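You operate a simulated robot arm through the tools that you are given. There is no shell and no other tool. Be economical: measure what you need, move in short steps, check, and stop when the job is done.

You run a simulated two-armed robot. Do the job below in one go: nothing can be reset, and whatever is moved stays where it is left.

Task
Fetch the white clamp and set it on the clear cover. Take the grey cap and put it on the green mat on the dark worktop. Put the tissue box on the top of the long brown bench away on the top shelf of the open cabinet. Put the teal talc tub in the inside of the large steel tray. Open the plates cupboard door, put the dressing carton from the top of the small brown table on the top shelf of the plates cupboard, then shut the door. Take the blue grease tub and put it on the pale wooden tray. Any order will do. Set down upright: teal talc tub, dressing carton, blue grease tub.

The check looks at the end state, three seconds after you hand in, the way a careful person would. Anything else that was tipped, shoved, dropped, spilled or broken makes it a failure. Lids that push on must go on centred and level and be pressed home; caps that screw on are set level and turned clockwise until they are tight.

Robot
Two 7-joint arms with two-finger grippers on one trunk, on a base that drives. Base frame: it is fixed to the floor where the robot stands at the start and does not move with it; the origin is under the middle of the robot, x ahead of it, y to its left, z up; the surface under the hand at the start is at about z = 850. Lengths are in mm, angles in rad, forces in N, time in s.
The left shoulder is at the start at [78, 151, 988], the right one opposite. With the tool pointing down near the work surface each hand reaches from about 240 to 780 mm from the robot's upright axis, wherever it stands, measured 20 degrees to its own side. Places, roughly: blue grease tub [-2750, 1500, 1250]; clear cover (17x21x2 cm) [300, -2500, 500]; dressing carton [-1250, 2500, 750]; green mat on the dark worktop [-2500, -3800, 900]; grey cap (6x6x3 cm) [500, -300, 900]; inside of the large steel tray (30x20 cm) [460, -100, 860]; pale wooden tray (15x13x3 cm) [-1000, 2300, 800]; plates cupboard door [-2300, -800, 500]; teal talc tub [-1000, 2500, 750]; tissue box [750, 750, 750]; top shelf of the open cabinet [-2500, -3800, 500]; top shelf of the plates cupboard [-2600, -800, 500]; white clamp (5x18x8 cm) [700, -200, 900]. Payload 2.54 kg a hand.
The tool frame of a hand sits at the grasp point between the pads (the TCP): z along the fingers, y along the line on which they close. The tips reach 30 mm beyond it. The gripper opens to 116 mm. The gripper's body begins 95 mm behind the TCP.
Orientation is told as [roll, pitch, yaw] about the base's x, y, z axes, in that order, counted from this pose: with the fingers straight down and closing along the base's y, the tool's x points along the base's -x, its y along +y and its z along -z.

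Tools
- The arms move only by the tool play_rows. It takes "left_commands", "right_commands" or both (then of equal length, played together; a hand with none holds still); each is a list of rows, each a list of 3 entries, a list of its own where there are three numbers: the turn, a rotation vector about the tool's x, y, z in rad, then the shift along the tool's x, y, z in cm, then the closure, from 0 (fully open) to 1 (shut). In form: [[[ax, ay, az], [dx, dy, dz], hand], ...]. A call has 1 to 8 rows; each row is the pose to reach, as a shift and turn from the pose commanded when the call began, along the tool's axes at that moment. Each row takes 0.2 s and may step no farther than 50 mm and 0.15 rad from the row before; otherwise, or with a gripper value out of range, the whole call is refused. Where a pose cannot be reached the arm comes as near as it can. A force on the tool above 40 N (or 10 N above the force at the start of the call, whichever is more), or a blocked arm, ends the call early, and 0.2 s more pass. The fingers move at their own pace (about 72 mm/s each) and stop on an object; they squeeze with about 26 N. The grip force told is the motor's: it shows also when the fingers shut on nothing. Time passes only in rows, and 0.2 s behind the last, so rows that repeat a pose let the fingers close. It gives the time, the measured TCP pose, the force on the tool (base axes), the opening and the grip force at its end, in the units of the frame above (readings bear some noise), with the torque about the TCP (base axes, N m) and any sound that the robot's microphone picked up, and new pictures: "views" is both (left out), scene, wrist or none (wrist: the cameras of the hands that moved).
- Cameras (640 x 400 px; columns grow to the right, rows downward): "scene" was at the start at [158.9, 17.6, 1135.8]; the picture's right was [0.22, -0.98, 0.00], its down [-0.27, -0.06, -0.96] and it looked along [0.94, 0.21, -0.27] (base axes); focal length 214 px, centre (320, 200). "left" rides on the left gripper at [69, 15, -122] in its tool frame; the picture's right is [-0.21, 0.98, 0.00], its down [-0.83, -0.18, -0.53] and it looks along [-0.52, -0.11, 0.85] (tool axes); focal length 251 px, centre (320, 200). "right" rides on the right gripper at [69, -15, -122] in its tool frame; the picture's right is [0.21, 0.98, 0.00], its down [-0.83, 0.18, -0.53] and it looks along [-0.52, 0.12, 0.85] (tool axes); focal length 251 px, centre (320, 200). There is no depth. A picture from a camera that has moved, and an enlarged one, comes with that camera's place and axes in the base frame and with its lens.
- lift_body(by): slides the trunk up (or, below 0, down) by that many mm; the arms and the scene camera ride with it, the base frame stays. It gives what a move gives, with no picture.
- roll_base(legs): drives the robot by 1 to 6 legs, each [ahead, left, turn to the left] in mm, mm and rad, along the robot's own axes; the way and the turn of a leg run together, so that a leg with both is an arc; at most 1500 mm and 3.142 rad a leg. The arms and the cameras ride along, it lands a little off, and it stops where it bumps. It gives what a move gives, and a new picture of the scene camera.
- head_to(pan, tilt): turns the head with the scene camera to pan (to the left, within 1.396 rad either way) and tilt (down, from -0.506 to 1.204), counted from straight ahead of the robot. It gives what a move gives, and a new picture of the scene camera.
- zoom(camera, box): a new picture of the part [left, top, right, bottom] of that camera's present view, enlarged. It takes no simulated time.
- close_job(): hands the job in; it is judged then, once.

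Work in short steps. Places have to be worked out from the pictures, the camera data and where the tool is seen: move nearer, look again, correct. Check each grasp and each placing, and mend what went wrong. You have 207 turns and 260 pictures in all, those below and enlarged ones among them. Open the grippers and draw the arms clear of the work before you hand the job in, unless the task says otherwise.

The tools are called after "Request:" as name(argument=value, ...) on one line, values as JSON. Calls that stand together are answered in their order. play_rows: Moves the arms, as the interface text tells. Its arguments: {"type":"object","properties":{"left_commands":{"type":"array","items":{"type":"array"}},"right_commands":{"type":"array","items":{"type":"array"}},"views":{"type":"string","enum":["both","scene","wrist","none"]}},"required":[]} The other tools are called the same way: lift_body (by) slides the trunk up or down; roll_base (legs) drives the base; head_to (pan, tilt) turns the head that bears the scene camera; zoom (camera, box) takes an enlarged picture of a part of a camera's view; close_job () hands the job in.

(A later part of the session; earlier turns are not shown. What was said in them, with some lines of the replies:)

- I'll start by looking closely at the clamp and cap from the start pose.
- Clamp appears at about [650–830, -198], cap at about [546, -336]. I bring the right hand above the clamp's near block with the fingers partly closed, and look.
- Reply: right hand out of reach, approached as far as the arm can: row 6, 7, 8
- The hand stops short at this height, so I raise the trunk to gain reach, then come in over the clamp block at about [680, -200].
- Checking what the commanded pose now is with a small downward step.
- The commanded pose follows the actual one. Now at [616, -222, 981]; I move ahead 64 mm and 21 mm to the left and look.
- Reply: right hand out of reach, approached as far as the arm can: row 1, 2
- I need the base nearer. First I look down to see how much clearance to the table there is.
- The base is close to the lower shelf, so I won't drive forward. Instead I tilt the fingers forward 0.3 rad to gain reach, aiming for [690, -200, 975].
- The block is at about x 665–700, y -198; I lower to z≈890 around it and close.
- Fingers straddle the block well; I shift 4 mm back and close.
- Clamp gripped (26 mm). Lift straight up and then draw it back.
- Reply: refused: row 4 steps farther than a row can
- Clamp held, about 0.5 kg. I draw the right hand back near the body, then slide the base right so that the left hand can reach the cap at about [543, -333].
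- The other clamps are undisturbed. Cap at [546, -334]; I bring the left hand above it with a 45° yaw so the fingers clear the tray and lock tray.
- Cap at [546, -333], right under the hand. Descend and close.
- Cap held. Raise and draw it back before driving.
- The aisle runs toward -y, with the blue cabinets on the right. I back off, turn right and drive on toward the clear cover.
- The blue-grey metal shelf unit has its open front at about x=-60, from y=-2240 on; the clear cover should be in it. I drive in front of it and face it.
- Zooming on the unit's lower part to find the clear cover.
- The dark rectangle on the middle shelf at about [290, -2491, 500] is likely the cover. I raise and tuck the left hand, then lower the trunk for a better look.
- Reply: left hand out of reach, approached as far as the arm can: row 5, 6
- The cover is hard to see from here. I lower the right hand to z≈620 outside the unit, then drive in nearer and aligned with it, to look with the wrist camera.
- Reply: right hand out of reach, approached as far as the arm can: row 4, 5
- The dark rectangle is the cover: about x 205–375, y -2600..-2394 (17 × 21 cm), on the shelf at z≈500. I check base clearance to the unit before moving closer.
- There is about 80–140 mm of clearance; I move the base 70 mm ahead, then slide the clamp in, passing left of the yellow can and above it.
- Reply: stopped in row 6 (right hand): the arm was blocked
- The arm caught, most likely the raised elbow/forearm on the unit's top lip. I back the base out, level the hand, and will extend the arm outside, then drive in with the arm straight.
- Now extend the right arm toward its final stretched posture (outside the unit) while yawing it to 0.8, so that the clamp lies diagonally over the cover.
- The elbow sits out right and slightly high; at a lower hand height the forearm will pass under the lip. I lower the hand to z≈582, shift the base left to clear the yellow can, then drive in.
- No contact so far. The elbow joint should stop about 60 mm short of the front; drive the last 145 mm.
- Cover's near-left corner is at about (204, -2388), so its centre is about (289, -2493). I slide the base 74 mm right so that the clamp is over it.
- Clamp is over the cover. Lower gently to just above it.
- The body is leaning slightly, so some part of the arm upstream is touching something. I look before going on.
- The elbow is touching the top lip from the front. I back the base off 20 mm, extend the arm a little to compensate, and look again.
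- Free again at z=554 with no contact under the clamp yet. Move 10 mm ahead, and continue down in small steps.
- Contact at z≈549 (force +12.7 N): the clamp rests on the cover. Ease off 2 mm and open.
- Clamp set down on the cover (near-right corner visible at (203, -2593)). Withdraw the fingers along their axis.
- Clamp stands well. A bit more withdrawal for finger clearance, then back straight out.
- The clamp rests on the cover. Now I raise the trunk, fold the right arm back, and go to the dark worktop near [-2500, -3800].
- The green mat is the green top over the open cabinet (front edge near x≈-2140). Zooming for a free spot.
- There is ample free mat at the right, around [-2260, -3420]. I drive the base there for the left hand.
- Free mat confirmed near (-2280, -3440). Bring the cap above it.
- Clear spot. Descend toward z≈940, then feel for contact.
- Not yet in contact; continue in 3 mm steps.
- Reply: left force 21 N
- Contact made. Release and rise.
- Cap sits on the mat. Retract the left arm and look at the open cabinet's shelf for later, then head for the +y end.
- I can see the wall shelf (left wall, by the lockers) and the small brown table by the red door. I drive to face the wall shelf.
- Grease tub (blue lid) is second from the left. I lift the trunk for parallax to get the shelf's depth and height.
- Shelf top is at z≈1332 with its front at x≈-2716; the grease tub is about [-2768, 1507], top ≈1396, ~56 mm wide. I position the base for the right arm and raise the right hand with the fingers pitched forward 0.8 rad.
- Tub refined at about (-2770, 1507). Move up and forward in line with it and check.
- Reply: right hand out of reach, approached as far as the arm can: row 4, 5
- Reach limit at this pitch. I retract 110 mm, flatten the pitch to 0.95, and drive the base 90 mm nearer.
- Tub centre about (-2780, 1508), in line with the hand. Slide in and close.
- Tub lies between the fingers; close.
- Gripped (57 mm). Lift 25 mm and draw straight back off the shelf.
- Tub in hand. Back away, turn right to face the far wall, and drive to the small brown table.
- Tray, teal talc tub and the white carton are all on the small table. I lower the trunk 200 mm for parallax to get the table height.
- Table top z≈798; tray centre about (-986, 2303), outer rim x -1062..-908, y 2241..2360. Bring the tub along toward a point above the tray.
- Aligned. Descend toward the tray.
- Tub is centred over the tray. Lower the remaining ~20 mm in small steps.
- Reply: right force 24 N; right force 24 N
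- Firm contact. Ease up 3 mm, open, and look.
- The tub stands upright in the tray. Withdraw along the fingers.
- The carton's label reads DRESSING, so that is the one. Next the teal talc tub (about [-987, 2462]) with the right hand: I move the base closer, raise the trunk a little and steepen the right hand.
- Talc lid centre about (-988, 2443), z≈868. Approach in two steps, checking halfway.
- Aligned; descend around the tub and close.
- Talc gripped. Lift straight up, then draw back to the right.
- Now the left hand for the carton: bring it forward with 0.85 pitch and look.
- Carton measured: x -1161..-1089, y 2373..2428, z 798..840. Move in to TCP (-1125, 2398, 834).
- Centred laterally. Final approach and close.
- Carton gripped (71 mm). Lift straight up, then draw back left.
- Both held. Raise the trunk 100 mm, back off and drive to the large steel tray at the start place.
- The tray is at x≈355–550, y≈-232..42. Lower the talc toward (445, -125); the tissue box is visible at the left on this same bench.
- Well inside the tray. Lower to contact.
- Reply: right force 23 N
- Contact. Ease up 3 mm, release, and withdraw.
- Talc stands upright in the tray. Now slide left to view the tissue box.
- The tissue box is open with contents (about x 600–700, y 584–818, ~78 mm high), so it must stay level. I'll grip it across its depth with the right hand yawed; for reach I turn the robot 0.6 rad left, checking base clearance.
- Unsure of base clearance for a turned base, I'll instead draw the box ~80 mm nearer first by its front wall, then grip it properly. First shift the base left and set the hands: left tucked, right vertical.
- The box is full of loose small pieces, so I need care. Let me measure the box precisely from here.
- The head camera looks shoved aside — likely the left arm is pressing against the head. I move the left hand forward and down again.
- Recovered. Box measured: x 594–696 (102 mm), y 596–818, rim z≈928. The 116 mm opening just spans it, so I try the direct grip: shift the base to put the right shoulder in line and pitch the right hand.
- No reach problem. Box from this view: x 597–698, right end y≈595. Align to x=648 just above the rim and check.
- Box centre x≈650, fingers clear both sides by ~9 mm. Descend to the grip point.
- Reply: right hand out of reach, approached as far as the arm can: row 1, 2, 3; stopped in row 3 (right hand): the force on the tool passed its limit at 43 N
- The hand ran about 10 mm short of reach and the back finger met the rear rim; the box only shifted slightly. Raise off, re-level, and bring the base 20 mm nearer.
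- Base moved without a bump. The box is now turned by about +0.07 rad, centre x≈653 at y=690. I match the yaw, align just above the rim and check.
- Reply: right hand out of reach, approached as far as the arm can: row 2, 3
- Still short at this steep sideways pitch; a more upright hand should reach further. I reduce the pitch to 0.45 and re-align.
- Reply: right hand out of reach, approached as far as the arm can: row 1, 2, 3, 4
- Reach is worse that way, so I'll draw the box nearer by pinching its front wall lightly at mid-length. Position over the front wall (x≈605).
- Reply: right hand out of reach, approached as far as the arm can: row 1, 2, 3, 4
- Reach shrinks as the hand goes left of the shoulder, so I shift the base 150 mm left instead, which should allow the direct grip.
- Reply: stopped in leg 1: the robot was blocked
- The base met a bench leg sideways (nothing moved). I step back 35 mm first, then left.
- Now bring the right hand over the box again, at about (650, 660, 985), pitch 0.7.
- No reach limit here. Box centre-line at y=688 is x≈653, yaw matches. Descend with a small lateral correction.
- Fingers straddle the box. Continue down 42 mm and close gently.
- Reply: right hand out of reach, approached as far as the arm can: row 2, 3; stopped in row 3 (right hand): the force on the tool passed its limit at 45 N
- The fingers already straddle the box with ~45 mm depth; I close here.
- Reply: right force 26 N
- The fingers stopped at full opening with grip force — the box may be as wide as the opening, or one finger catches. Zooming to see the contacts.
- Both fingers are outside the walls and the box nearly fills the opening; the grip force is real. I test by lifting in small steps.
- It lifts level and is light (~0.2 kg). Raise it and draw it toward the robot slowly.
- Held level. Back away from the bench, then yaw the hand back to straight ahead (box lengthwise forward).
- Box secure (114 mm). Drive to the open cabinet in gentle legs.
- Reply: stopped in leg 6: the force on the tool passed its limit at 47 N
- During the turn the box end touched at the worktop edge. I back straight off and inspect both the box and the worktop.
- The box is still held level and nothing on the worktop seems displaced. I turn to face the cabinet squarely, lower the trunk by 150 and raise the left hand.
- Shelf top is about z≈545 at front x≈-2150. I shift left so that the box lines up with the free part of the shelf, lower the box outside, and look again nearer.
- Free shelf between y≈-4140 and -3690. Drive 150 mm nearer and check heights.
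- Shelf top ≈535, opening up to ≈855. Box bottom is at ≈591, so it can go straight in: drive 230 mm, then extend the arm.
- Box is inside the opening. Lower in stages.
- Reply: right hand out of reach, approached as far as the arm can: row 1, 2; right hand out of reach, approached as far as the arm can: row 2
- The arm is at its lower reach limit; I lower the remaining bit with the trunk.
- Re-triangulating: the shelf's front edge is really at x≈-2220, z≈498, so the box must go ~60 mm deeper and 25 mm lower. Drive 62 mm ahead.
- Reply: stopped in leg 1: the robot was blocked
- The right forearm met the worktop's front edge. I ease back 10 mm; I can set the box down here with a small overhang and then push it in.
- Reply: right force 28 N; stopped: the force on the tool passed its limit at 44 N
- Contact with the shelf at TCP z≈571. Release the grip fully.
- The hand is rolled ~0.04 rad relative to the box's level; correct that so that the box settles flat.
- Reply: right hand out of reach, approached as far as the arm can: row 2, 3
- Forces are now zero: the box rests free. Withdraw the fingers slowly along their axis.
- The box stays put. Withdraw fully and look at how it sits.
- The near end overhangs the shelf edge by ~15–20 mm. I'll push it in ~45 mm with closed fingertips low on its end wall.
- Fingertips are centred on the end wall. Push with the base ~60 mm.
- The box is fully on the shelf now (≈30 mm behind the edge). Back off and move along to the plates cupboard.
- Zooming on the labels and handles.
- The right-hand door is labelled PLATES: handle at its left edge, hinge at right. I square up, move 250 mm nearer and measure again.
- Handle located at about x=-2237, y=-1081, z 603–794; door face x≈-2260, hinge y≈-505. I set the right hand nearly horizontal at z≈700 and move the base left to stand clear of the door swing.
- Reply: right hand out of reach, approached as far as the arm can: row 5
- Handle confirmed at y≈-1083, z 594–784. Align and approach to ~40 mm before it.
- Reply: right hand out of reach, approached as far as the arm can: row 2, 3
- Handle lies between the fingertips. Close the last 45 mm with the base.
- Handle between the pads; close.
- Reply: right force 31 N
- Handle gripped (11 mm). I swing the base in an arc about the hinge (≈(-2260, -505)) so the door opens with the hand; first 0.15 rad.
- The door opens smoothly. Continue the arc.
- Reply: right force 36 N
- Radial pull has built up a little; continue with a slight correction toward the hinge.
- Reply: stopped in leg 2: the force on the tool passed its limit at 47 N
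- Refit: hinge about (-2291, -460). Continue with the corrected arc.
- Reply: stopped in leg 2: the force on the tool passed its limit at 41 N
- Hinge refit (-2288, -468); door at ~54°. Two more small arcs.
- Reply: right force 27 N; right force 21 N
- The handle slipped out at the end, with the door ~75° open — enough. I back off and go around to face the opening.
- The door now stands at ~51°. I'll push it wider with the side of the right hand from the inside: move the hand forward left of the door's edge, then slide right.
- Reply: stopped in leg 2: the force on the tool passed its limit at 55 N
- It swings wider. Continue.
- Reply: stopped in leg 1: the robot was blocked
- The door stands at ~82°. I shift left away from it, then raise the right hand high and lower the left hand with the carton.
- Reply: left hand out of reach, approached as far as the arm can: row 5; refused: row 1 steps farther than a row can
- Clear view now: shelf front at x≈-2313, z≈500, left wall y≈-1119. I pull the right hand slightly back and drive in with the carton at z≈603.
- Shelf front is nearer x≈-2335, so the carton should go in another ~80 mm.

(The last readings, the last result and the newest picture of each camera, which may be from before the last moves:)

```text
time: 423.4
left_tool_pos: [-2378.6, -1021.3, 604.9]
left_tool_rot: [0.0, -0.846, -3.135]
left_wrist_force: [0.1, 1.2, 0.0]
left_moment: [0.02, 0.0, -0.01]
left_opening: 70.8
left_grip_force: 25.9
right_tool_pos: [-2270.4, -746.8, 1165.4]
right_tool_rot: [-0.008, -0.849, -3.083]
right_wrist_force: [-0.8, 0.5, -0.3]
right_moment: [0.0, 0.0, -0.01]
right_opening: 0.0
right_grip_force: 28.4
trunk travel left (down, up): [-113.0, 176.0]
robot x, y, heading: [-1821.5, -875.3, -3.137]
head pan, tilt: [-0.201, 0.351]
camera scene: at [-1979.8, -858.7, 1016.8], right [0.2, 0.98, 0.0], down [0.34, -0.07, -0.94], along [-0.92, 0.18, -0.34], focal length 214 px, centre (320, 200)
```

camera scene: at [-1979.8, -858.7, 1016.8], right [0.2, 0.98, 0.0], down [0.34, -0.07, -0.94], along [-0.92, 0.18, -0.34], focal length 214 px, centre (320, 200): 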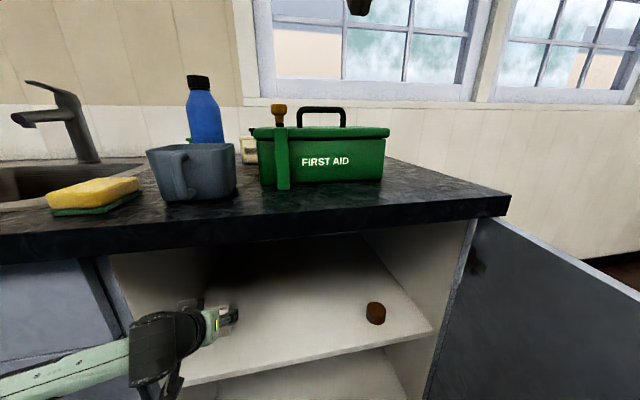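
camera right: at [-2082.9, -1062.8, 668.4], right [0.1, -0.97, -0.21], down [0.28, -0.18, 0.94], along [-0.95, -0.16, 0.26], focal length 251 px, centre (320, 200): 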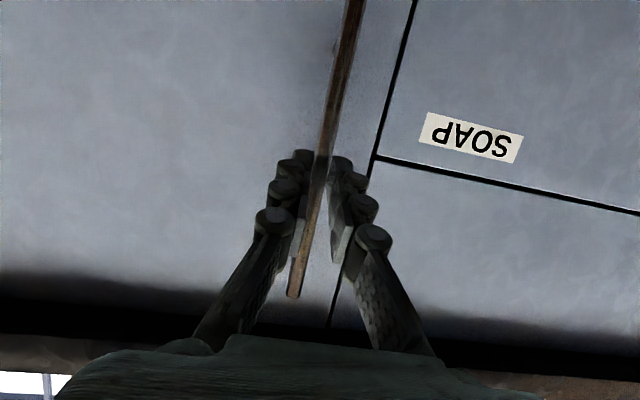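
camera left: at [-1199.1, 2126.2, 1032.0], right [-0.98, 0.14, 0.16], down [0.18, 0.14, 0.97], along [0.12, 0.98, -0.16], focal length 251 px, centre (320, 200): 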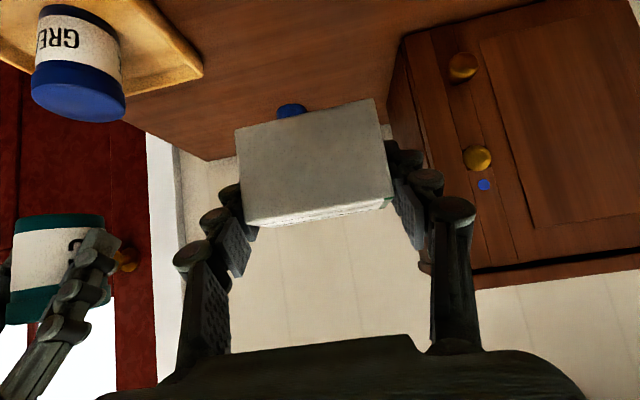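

No contact. Lower the carton toward the shelf.

Request:
play_rows(left_commands=[[[0, 0, 0], [1.5, 0, 1.33], 1], [[0, 0, 0], [3.0, 0, 2.65], 1], [[0, 0, 0], [3.0, 0, 2.65], 1]], views="wrist")

```text
time: 424.2
left_tool_pos: [-2379.3, -1021.4, 563.5]
left_tool_rot: [0.0, -0.847, -3.135]
left_wrist_force: [-0.2, 0.2, 0.0]
left_moment: [-0.01, -0.01, 0.02]
left_opening: 70.9
left_grip_force: 25.7
right_tool_pos: [-2270.7, -747.6, 1164.2]
right_tool_rot: [-0.007, -0.85, -3.083]
right_wrist_force: [0.4, 0.0, -0.3]
right_moment: [0.0, 0.02, 0.02]
right_opening: 0.0
right_grip_force: 28.6
trunk travel left (down, up): [-113.0, 176.0]
robot x, y, heading: [-1818.2, -872.6, -3.135]
head pan, tilt: [-0.201, 0.351]
camera left: at [-2240.9, -1033.5, 593.2], right [-0.14, -0.98, 0.16], down [-0.15, 0.18, 0.97], along [-0.98, 0.11, -0.17], focal length 251 px, centre (320, 200)
```

left: 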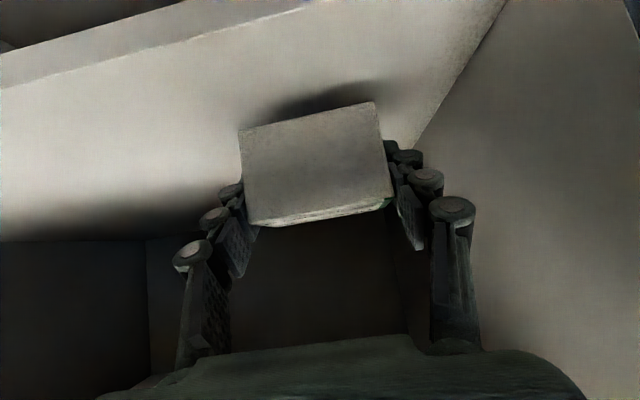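

Continue in 5 mm steps until contact.

Request:
play_rows(left_commands=[[[0, 0, 0], [0.37, 0, 0.33], 1], [[0, 0, 0], [0.75, 0, 0.66], 1]], views="none")

Request:
play_rows(left_commands=[[[0, 0, 0], [0.19, 0, 0.17], 1], [[0, 0, 0], [0.37, 0, 0.33], 1]], views="none")

Request:
play_rows(left_commands=[[[0, 0, 0], [0.19, 0, 0.17], 1], [[0, 0, 0], [0.37, 0, 0.33], 1]], views="none")

```text
time: 424.9
left_tool_pos: [-2379.3, -1020.9, 553.7]
left_tool_rot: [0.0, -0.848, -3.135]
left_wrist_force: [-0.1, 0.3, -0.5]
left_moment: [-0.05, 0.02, 0.0]
left_opening: 70.7
left_grip_force: 26.0
right_tool_pos: [-2270.8, -747.6, 1164.9]
right_tool_rot: [-0.006, -0.851, -3.081]
right_wrist_force: [0.4, 0.3, -0.3]
right_moment: [0.02, -0.01, 0.01]
right_opening: 0.1
right_grip_force: 28.5
trunk travel left (down, up): [-113.0, 176.0]
robot x, y, heading: [-1818.7, -874.6, -3.138]
head pan, tilt: [-0.201, 0.351]
```

```text
time: 425.4
left_tool_pos: [-2378.7, -1019.9, 548.4]
left_tool_rot: [0.001, -0.848, -3.134]
left_wrist_force: [0.8, -0.3, -0.7]
left_moment: [0.02, -0.02, -0.01]
left_opening: 70.8
left_grip_force: 26.2
right_tool_pos: [-2270.2, -747.0, 1163.5]
right_tool_rot: [-0.008, -0.851, -3.081]
right_wrist_force: [-0.6, -0.3, -0.3]
right_moment: [0.01, 0.02, 0.01]
right_opening: 0.0
right_grip_force: 28.7
trunk travel left (down, up): [-113.0, 176.0]
robot x, y, heading: [-1823.5, -874.7, -3.136]
head pan, tilt: [-0.201, 0.351]
```

```text
time: 426.1
left_tool_pos: [-2378.7, -1022.8, 545.0]
left_tool_rot: [-0.001, -0.849, -3.135]
left_wrist_force: [-0.5, 0.5, 0.0]
left_moment: [-0.01, -0.01, -0.04]
left_opening: 70.9
left_grip_force: 25.6
right_tool_pos: [-2271.4, -747.6, 1164.8]
right_tool_rot: [-0.006, -0.851, -3.082]
right_wrist_force: [0.5, 0.2, 0.5]
right_moment: [-0.01, 0.0, 0.02]
right_opening: 0.2
right_grip_force: 28.6
trunk travel left (down, up): [-113.0, 176.0]
robot x, y, heading: [-1823.6, -875.5, -3.136]
head pan, tilt: [-0.201, 0.351]
```

Request:
play_rows(left_commands=[[[0, 0, 0], [0.19, 0, 0.17], 1], [[0, 0, 0], [0.37, 0, 0.33], 1]], views="none")

Request:
play_rows(left_commands=[[[0, 0, 0], [0.19, 0, 0.17], 1], [[0, 0, 0], [0.3, 0, 0.27], 1]], views="wrist")

```text
time: 426.6
left_tool_pos: [-2380.4, -1022.2, 543.3]
left_tool_rot: [-0.002, -0.855, -3.133]
left_wrist_force: [4.0, -1.8, 20.7]
left_moment: [-0.1, 0.16, 0.07]
left_opening: 71.0
left_grip_force: 26.5
right_tool_pos: [-2268.5, -748.9, 1166.6]
right_tool_rot: [-0.008, -0.854, -3.081]
right_wrist_force: [0.1, -0.4, -0.2]
right_moment: [0.0, 0.01, 0.01]
right_opening: 0.1
right_grip_force: 28.2
trunk travel left (down, up): [-113.0, 176.0]
robot x, y, heading: [-1821.3, -874.7, -3.138]
head pan, tilt: [-0.201, 0.351]
```

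```text
time: 427.2
left_tool_pos: [-2380.4, -1020.1, 538.8]
left_tool_rot: [0.0, -0.855, -3.134]
left_wrist_force: [-2.0, -0.1, 22.5]
left_moment: [-0.04, 0.43, 0.0]
left_opening: 71.3
left_grip_force: 26.2
right_tool_pos: [-2268.9, -747.3, 1165.5]
right_tool_rot: [-0.007, -0.853, -3.085]
right_wrist_force: [0.1, -0.6, 0.3]
right_moment: [0.0, 0.02, 0.01]
right_opening: 0.1
right_grip_force: 28.8
trunk travel left (down, up): [-113.0, 176.0]
robot x, y, heading: [-1822.2, -870.7, -3.137]
head pan, tilt: [-0.201, 0.351]
camera left: at [-2241.9, -1035.2, 566.3], right [-0.13, -0.98, 0.16], down [-0.14, 0.18, 0.97], along [-0.98, 0.11, -0.16], focal length 251 px, centre (320, 200)
```

left: 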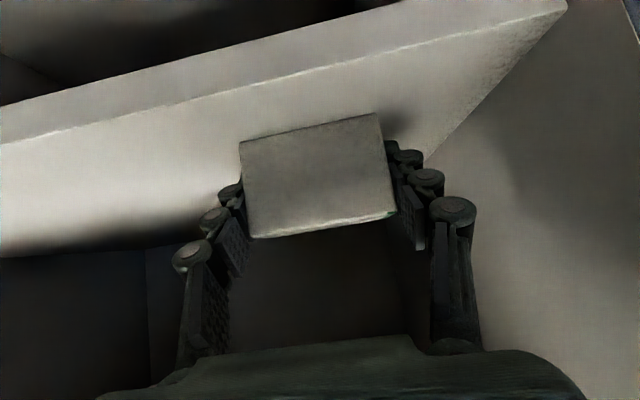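

Contact made, carton well behind the shelf edge. Ease up 3 mm, open, and withdraw along the fingers.

Request:
play_rows(left_commands=[[[0, 0, 0], [-0.22, 0, -0.2], 1], [[0, 0, 0], [-0.22, 0, -0.2], 0.3], [[0, 0, 0], [-0.22, 0, -0.2], 0.2], [[0, 0, 0], [-0.22, 0, -0.2], 0.2], [[0, 0, 0], [-0.22, 0, -3.5], 0.2], [[0, 0, 0], [-0.22, 0, -7], 0.2]], views="both")

```text
time: 428.6
left_tool_pos: [-2327.2, -1021.1, 583.5]
left_tool_rot: [0.001, -0.848, -3.137]
left_wrist_force: [-0.3, 0.2, -1.3]
left_moment: [0.0, -0.01, -0.02]
left_opening: 93.0
left_grip_force: 0.0
right_tool_pos: [-2269.9, -748.0, 1165.2]
right_tool_rot: [-0.007, -0.85, -3.083]
right_wrist_force: [0.1, 0.3, 0.3]
right_moment: [0.01, -0.01, 0.0]
right_opening: 0.0
right_grip_force: 28.7
trunk travel left (down, up): [-113.0, 176.0]
robot x, y, heading: [-1817.5, -874.8, -3.14]
head pan, tilt: [-0.201, 0.351]
camera scene: at [-1979.6, -858.7, 1016.8], right [0.2, 0.98, 0.0], down [0.34, -0.07, -0.94], along [-0.92, 0.18, -0.34], focal length 214 px, centre (320, 200)
camera left: at [-2189.1, -1034.1, 612.5], right [-0.14, -0.98, 0.16], down [-0.15, 0.18, 0.97], along [-0.98, 0.11, -0.17], focal length 251 px, centre (320, 200)
```

scene: 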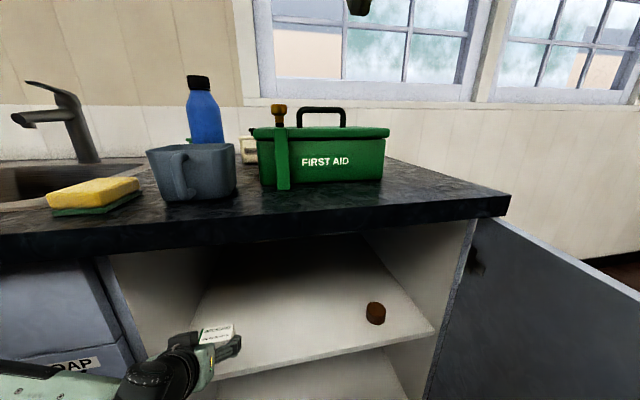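
left: 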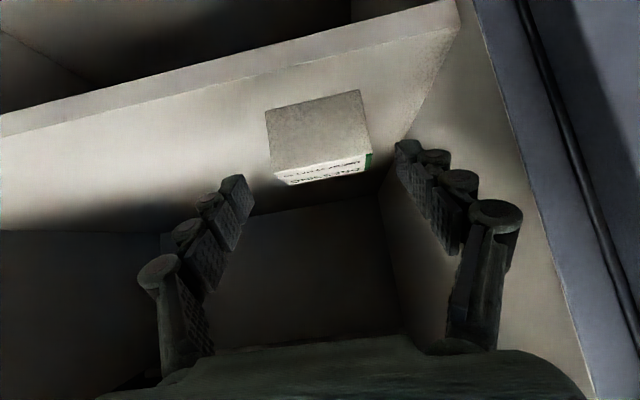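

The dressing carton stands on the shelf. Back straight out and re-pose both arms (left up and clear, right low for pushing the door).

Request:
roll_base(legs=[[-650, 0, 0]])

Request:
play_rows(left_commands=[[[0, 0, 0], [-3.4, 0, -2.6], 0.5], [[0, 0, 0], [-6.8, 0, -5.3], 0.5], [[0, 0, 0], [-10.2, 0, -8], 0.5], [[0, 0, 0], [-13.6, 0, -10.7], 0.5], [[0, 0, 0], [-17, 0, -13.4], 0.5], [[0, 0, 0], [-20.4, 0, -16.1], 0.5], [[0, 0, 0], [-23.8, 0, -18.8], 0.5], [[0, 0, 0], [-27.2, 0, -21.5], 0.5]], right_commands=[[[0, 0, 0], [2.0, 0, 4.3], 1], [[0, 0, 0], [4.0, 0, 8.6], 1], [[0, 0, 0], [6.0, 0, 12.9], 1], [[0, 0, 0], [8.0, 0, 17.2], 1], [[0, 0, 0], [10.5, 0, 21.2], 1], [[0, 0, 0], [13.5, 0, 25], 1], [[0, 0, 0], [16.5, 0, 28.7], 1], [[0, 0, 0], [19.5, 0, 32.4], 1]], views="none")

```text
time: 432.3
left_tool_pos: [-1669.6, -1019.4, 584.4]
left_tool_rot: [0.001, -0.849, -3.131]
left_wrist_force: [1.2, -0.2, 0.0]
left_moment: [0.01, 0.03, 0.0]
left_opening: 92.6
left_grip_force: 0.0
right_tool_pos: [-1614.1, -746.1, 1164.0]
right_tool_rot: [-0.007, -0.848, -3.078]
right_wrist_force: [-0.2, -0.4, -0.6]
right_moment: [-0.01, -0.02, -0.01]
right_opening: 0.0
right_grip_force: 28.7
trunk travel left (down, up): [-113.0, 176.0]
robot x, y, heading: [-1164.0, -872.8, -3.134]
head pan, tilt: [-0.201, 0.351]
camera scene: at [-1322.8, -855.7, 1016.9], right [0.19, 0.98, 0.0], down [0.34, -0.07, -0.94], along [-0.92, 0.18, -0.34], focal length 214 px, centre (320, 200)
```

scene: 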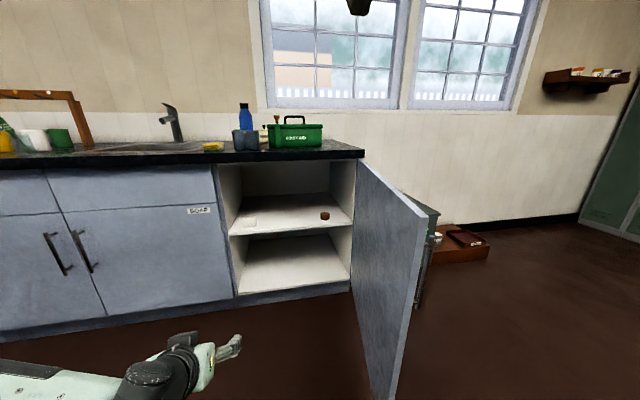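

```text
time: 434.1
left_tool_pos: [-1688.2, -1021.6, 928.7]
left_tool_rot: [0.002, -0.846, -3.131]
left_wrist_force: [0.2, 0.7, 0.6]
left_moment: [-0.01, -0.02, -0.03]
left_opening: 58.0
left_grip_force: 0.0
right_tool_pos: [-1727.7, -749.1, 803.6]
right_tool_rot: [-0.005, -0.851, -3.079]
right_wrist_force: [-0.8, 0.2, 0.1]
right_moment: [0.0, 0.01, 0.01]
right_opening: 0.1
right_grip_force: 28.6
trunk travel left (down, up): [-113.0, 176.0]
robot x, y, heading: [-1163.6, -870.6, -3.133]
head pan, tilt: [-0.201, 0.351]
```

Request:
play_rows(left_commands=[[[0, 0, 0], [-1.2, 0, -1.1], 0.5], [[0, 0, 0], [-2.4, 0, -2.1], 0.5], [[0, 0, 0], [-3.6, 0, -3.2], 0.5], [[0, 0, 0], [-4.8, 0, -4.2], 0.5], [[0, 0, 0], [-6, 0, -5.3], 0.5]], right_commands=[[[0, 0, 0], [3.6, 0, 3.2], 1], [[0, 0, 0], [7.2, 0, 6.3], 1], [[0, 0, 0], [10.8, 0, 9.5], 1], [[0, 0, 0], [14.4, 0, 12.6], 1], [[0, 0, 0], [18, 0, 15.8], 1]], views="none")

Request:
roll_base(legs=[[-230, 0, -0.008], [0, -480, 0]])

```text
time: 435.3
left_tool_pos: [-1689.6, -1018.0, 1008.7]
left_tool_rot: [0.0, -0.849, -3.131]
left_wrist_force: [-0.4, -0.3, 0.1]
left_moment: [-0.01, 0.04, -0.03]
left_opening: 58.0
left_grip_force: 0.1
right_tool_pos: [-1724.7, -725.6, 584.2]
right_tool_rot: [-0.006, -0.85, -3.079]
right_wrist_force: [0.5, 0.8, -0.3]
right_moment: [-0.03, -0.02, -0.02]
right_opening: 0.2
right_grip_force: 28.6
right hand out of reach, approached as far as the arm can: row 5
trunk travel left (down, up): [-113.0, 176.0]
robot x, y, heading: [-1163.7, -870.3, -3.134]
head pan, tilt: [-0.201, 0.351]
```

```text
time: 441.7
left_tool_pos: [-1458.6, -531.9, 1008.2]
left_tool_rot: [0.0, -0.848, 3.136]
left_wrist_force: [0.0, -0.5, 0.0]
left_moment: [0.0, 0.02, 0.01]
left_opening: 57.9
left_grip_force: 0.2
right_tool_pos: [-1489.5, -241.6, 585.9]
right_tool_rot: [-0.008, -0.851, -3.095]
right_wrist_force: [0.3, -0.4, 0.1]
right_moment: [0.0, 0.02, 0.01]
right_opening: 0.1
right_grip_force: 28.5
trunk travel left (down, up): [-113.0, 176.0]
robot x, y, heading: [-932.6, -391.1, 3.135]
head pan, tilt: [-0.201, 0.351]
camera scene: at [-1091.2, -376.1, 1016.8], right [0.21, 0.98, 0.0], down [0.34, -0.07, -0.94], along [-0.92, 0.2, -0.34], focal length 214 px, centre (320, 200)
```

scene: 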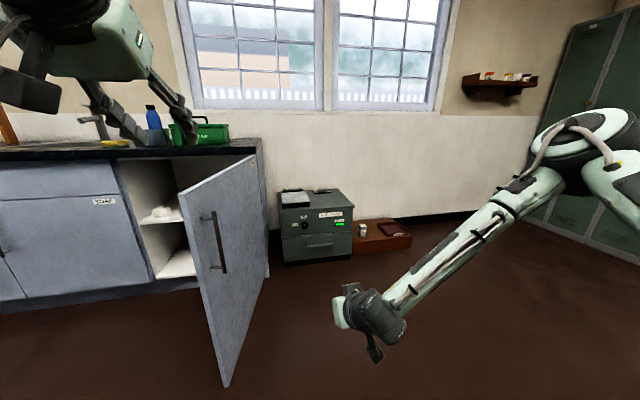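

Door outer face is in view. Drive forward beside it, then push it closed along its arc with the right hand's side.

Request:
roll_base(legs=[[260, 0, 0], [0, 480, 0]])

```text
time: 448.4
left_tool_pos: [-1722.2, -1019.6, 1010.5]
left_tool_rot: [0.0, -0.848, -3.138]
left_wrist_force: [0.5, 0.9, 0.2]
left_moment: [0.04, -0.01, -0.01]
left_opening: 58.1
left_grip_force: 0.0
right_tool_pos: [-1755.9, -728.1, 585.8]
right_tool_rot: [-0.006, -0.851, -3.086]
right_wrist_force: [0.3, -0.5, 0.1]
right_moment: [0.0, 0.01, -0.02]
right_opening: 0.0
right_grip_force: 28.3
trunk travel left (down, up): [-113.0, 176.0]
robot x, y, heading: [-1193.0, -875.4, -3.143]
head pan, tilt: [-0.201, 0.351]
camera scene: at [-1355.4, -859.8, 1016.8], right [0.2, 0.98, 0.0], down [0.34, -0.07, -0.94], along [-0.92, 0.19, -0.34], focal length 214 px, centre (320, 200)
```

scene: 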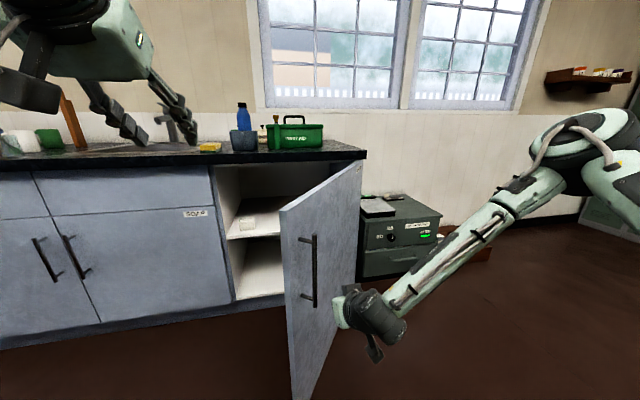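

The door is closing (≈54°). Continue diagonally forward-left.

Request:
roll_base(legs=[[244, 192, 0]])

```text
time: 450.9
left_tool_pos: [-1970.6, -1205.8, 1009.2]
left_tool_rot: [-0.001, -0.847, 3.138]
left_wrist_force: [0.7, -0.3, -0.3]
left_moment: [-0.01, -0.02, 0.01]
left_opening: 57.9
left_grip_force: 0.1
right_tool_pos: [-2000.8, -914.0, 584.9]
right_tool_rot: [-0.008, -0.85, -3.095]
right_wrist_force: [0.1, 0.5, -0.5]
right_moment: [0.0, 0.02, 0.01]
right_opening: 0.0
right_grip_force: 28.3
trunk travel left (down, up): [-113.0, 176.0]
robot x, y, heading: [-1442.7, -1063.7, 3.14]
head pan, tilt: [-0.201, 0.351]
camera scene: at [-1603.0, -1048.9, 1016.8], right [0.21, 0.98, 0.0], down [0.34, -0.07, -0.94], along [-0.92, 0.19, -0.34], focal length 214 px, centre (320, 200)
```

scene: 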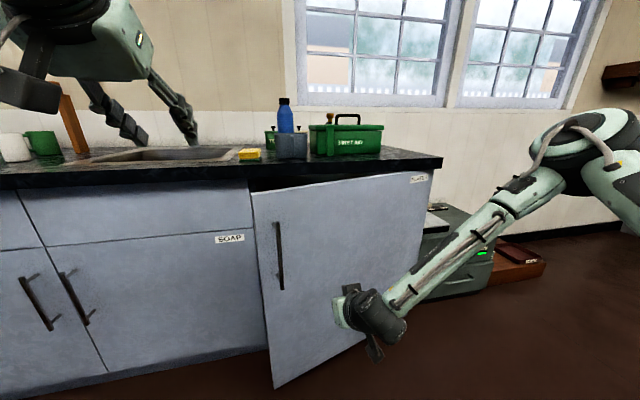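

Nearly closed. Push forward the rest.

Request:
roll_base(legs=[[160, 40, 0]])

Request:
roll_base(legs=[[55, 0, 0]])

```text
time: 452.3
left_tool_pos: [-2137.4, -1242.1, 1008.3]
left_tool_rot: [-0.003, -0.849, 3.131]
left_wrist_force: [0.6, -0.8, -0.3]
left_moment: [0.02, 0.01, -0.02]
left_opening: 57.9
left_grip_force: 0.0
right_tool_pos: [-2163.1, -949.1, 585.4]
right_tool_rot: [-0.008, -0.85, -3.102]
right_wrist_force: [1.1, -0.4, -0.2]
right_moment: [-0.01, -0.02, 0.02]
right_opening: 0.1
right_grip_force: 28.0
trunk travel left (down, up): [-113.0, 176.0]
robot x, y, heading: [-1606.6, -1107.8, 3.127]
head pan, tilt: [-0.201, 0.351]
camera scene: at [-1766.5, -1087.2, 1016.8], right [0.21, 0.98, 0.0], down [0.34, -0.07, -0.94], along [-0.92, 0.2, -0.34], focal length 214 px, centre (320, 200)
```

scene: 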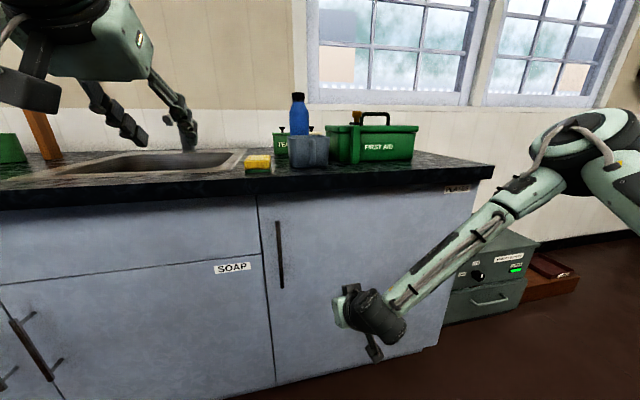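

```text
time: 453.2
left_tool_pos: [-2188.6, -1241.3, 1009.0]
left_tool_rot: [0.0, -0.847, 3.133]
left_wrist_force: [-0.7, -0.1, 0.3]
left_moment: [-0.01, 0.0, 0.0]
left_opening: 57.9
left_grip_force: 0.1
right_tool_pos: [-2218.0, -949.2, 585.5]
right_tool_rot: [-0.008, -0.851, -3.098]
right_wrist_force: [1.1, 0.3, -0.6]
right_moment: [-0.01, 0.0, 0.0]
right_opening: 0.2
right_grip_force: 29.2
trunk travel left (down, up): [-113.0, 176.0]
robot x, y, heading: [-1661.6, -1106.1, 3.131]
head pan, tilt: [-0.201, 0.351]
camera scene: at [-1820.4, -1086.8, 1016.8], right [0.21, 0.98, 0.0], down [0.34, -0.07, -0.94], along [-0.92, 0.2, -0.34], focal length 214 px, centre (320, 200)
```

scene: 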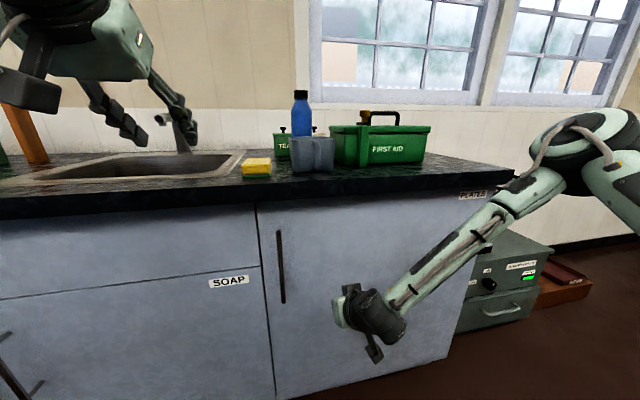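

Looks flush. Press gently until the fingertips touch, to make sure it is fully shut.

Request:
roll_base(legs=[[35, 0, 0]])

Request:
zoom(camera="scene", box=[200, 170, 500, 370])

```text
time: 454.1
left_tool_pos: [-2224.5, -1241.9, 1009.3]
left_tool_rot: [-0.001, -0.849, 3.132]
left_wrist_force: [0.5, 0.5, 0.5]
left_moment: [0.02, -0.01, -0.02]
left_opening: 57.9
left_grip_force: 0.0
right_tool_pos: [-2252.6, -948.2, 585.3]
right_tool_rot: [-0.007, -0.85, -3.097]
right_wrist_force: [0.0, -0.3, -0.6]
right_moment: [-0.03, 0.01, 0.01]
right_opening: 0.0
right_grip_force: 28.3
trunk travel left (down, up): [-113.0, 176.0]
robot x, y, heading: [-1697.4, -1101.5, 3.127]
head pan, tilt: [-0.201, 0.351]
camera scene: at [-1855.2, -1086.4, 1016.8], right [0.21, 0.98, 0.0], down [0.34, -0.07, -0.94], along [-0.92, 0.2, -0.34], focal length 214 px, centre (320, 200)
```

scene: 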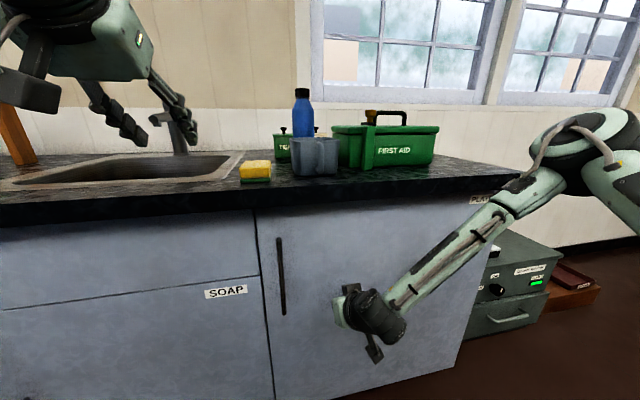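

```text
2.00 times, centred on (350, 270) of scene
camera zoom: at [-1855.2, -1086.4, 1016.8], right [0.21, 0.98, 0.0], down [0.34, -0.07, -0.94], along [-0.92, 0.2, -0.34], focal length 429 px, centre (260, 60)
```

zoom: 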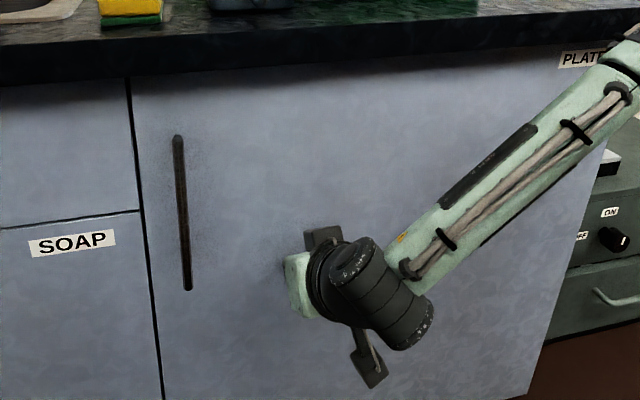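

Request:
roll_base(legs=[[25, 0, 0]])

```text
time: 454.9
left_tool_pos: [-2238.1, -1240.5, 1008.6]
left_tool_rot: [-0.001, -0.848, 3.133]
left_wrist_force: [0.3, -0.1, 0.1]
left_moment: [-0.01, -0.03, -0.02]
left_opening: 58.1
left_grip_force: 0.1
right_tool_pos: [-2260.3, -948.3, 581.7]
right_tool_rot: [-0.004, -0.834, -3.1]
right_wrist_force: [1.3, -0.5, -0.6]
right_moment: [0.0, -0.01, -0.01]
right_opening: 0.2
right_grip_force: 28.6
trunk travel left (down, up): [-113.0, 176.0]
robot x, y, heading: [-1705.4, -1107.6, 3.132]
head pan, tilt: [-0.201, 0.351]
stopped in leg 1: the force on the tool passed its limit at 59 N (the readings are from after the stop); the commanded pose is now the measured one
camera scene: at [-1868.6, -1086.1, 1016.8], right [0.21, 0.98, 0.0], down [0.34, -0.07, -0.94], along [-0.92, 0.2, -0.34], focal length 214 px, centre (320, 200)
```

scene: 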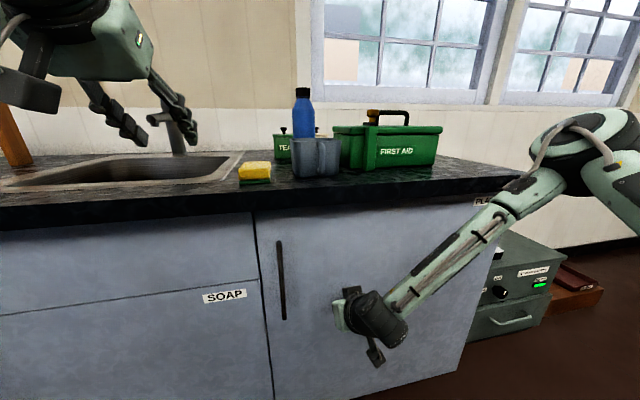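

Firm contact: the door is shut. Back away, open the grippers and check the door stays shut.

Request:
roll_base(legs=[[-550, 0, 0]])

Request:
play_rows(left_commands=[[[0, 0, 0], [0, 0, 0], 0], [[0, 0, 0], [0, 0, 0], 0]], right_commands=[[[0, 0, 0], [0, 0, 0], 0], [[0, 0, 0], [0, 0, 0], 0]], views="none")

Request:
head_to(pan=-0.3, tilt=0.35)

Request:
head_to(pan=1.1, tilt=0.3)

```text
time: 458.1
left_tool_pos: [-1696.3, -1250.2, 1010.1]
left_tool_rot: [0.0, -0.849, 3.142]
left_wrist_force: [0.0, -0.1, -0.2]
left_moment: [0.05, 0.01, -0.02]
left_opening: 57.9
left_grip_force: 0.0
right_tool_pos: [-1720.6, -957.5, 582.6]
right_tool_rot: [-0.005, -0.835, -3.093]
right_wrist_force: [-1.3, -0.3, 0.0]
right_moment: [0.01, 0.02, 0.0]
right_opening: 0.1
right_grip_force: 28.9
trunk travel left (down, up): [-113.0, 176.0]
robot x, y, heading: [-1169.0, -1106.6, 3.135]
head pan, tilt: [-0.201, 0.351]
camera scene: at [-1327.6, -1091.9, 1016.9], right [0.2, 0.98, 0.0], down [0.34, -0.07, -0.94], along [-0.92, 0.19, -0.34], focal length 214 px, centre (320, 200)
```

scene: 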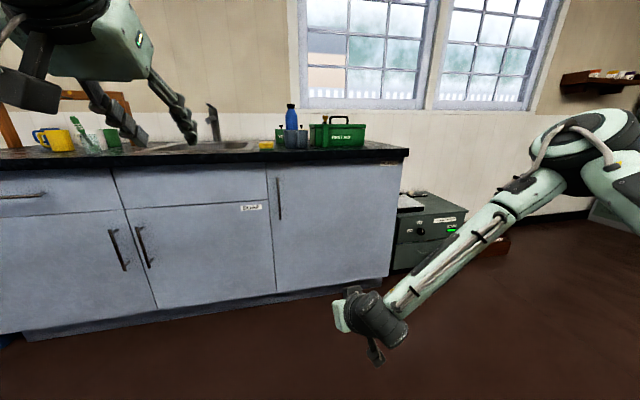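

```text
time: 458.7
left_tool_pos: [-1695.3, -1249.8, 1008.7]
left_tool_rot: [-0.001, -0.849, 3.141]
left_wrist_force: [-0.6, 0.4, -0.2]
left_moment: [0.01, 0.01, -0.01]
left_opening: 116.2
left_grip_force: 0.1
right_tool_pos: [-1720.5, -957.0, 582.2]
right_tool_rot: [-0.004, -0.835, -3.091]
right_wrist_force: [0.4, 0.0, 0.4]
right_moment: [0.0, -0.01, 0.01]
right_opening: 78.5
right_grip_force: 0.1
trunk travel left (down, up): [-113.0, 176.0]
robot x, y, heading: [-1166.2, -1109.8, 3.138]
head pan, tilt: [-0.201, 0.351]
```

```text
time: 459.3
left_tool_pos: [-1695.3, -1249.9, 1008.8]
left_tool_rot: [0.0, -0.848, 3.142]
left_wrist_force: [0.2, 0.5, -0.1]
left_moment: [0.03, -0.03, 0.02]
left_opening: 116.1
left_grip_force: 0.1
right_tool_pos: [-1720.9, -958.8, 581.7]
right_tool_rot: [-0.003, -0.834, -3.092]
right_wrist_force: [0.1, 1.4, 0.1]
right_moment: [0.01, 0.02, 0.03]
right_opening: 116.0
right_grip_force: 0.1
trunk travel left (down, up): [-113.0, 176.0]
robot x, y, heading: [-1167.5, -1111.2, 3.134]
head pan, tilt: [-0.3, 0.351]
camera scene: at [-1325.3, -1083.0, 1016.8], right [0.3, 0.95, 0.0], down [0.33, -0.1, -0.94], along [-0.9, 0.28, -0.34], focal length 214 px, centre (320, 200)
```

scene: 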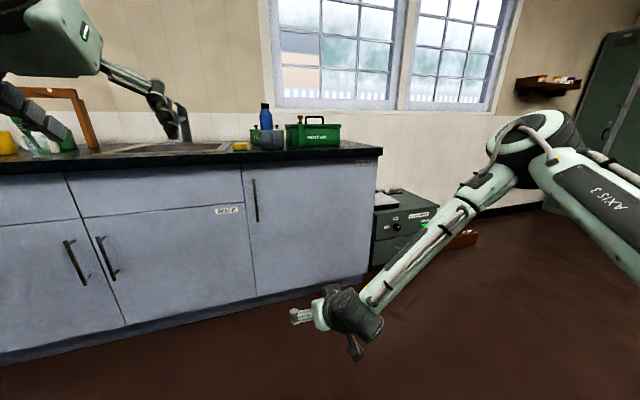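

```text
time: 460.9
left_tool_pos: [-1694.5, -1250.2, 1010.0]
left_tool_rot: [0.0, -0.848, 3.142]
left_wrist_force: [0.4, -1.1, 0.4]
left_moment: [0.03, 0.0, -0.01]
left_opening: 115.7
left_grip_force: 0.1
right_tool_pos: [-1720.4, -958.1, 581.4]
right_tool_rot: [-0.003, -0.833, -3.089]
right_wrist_force: [-0.1, -1.1, 0.4]
right_moment: [0.01, 0.0, 0.02]
right_opening: 116.1
right_grip_force: 0.1
trunk travel left (down, up): [-113.0, 176.0]
robot x, y, heading: [-1168.5, -1109.4, 3.134]
head pan, tilt: [1.1, 0.3]
camera scene: at [-1279.3, -1193.9, 1021.6], right [-0.89, 0.46, 0.0], down [0.14, 0.26, -0.96], along [-0.44, -0.85, -0.3], focal length 214 px, centre (320, 200)
```

scene: 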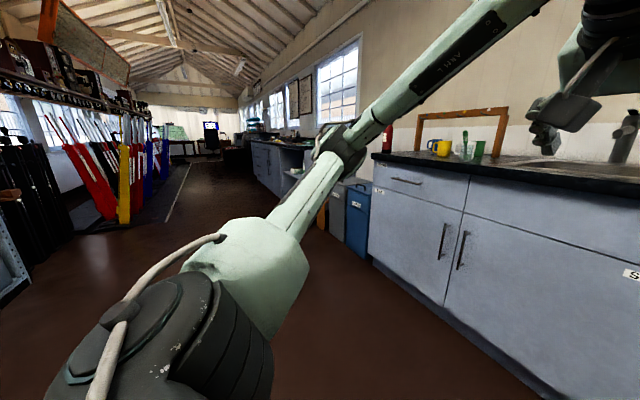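

The plates door stays shut, both grippers are open and the arms are clear. All six placings are done, so I hand in.

Request:
close_job()

```text
The job is handed in.
```

I handed the job in with all six placements done:

- **White clamp:** on the clear cover.
- **Grey cap:** on the green mat.
- **Tissue box:** on the top shelf of the open cabinet. On the way, its end bumped the edge of the dark worktop. As far as I could measure, nothing there moved.
- **Teal talc tub:** upright in the large steel tray.
- **Blue grease tub:** upright on the pale wooden tray.
- **Dressing carton:** upright on the top shelf of the plates cupboard, with the door shut.
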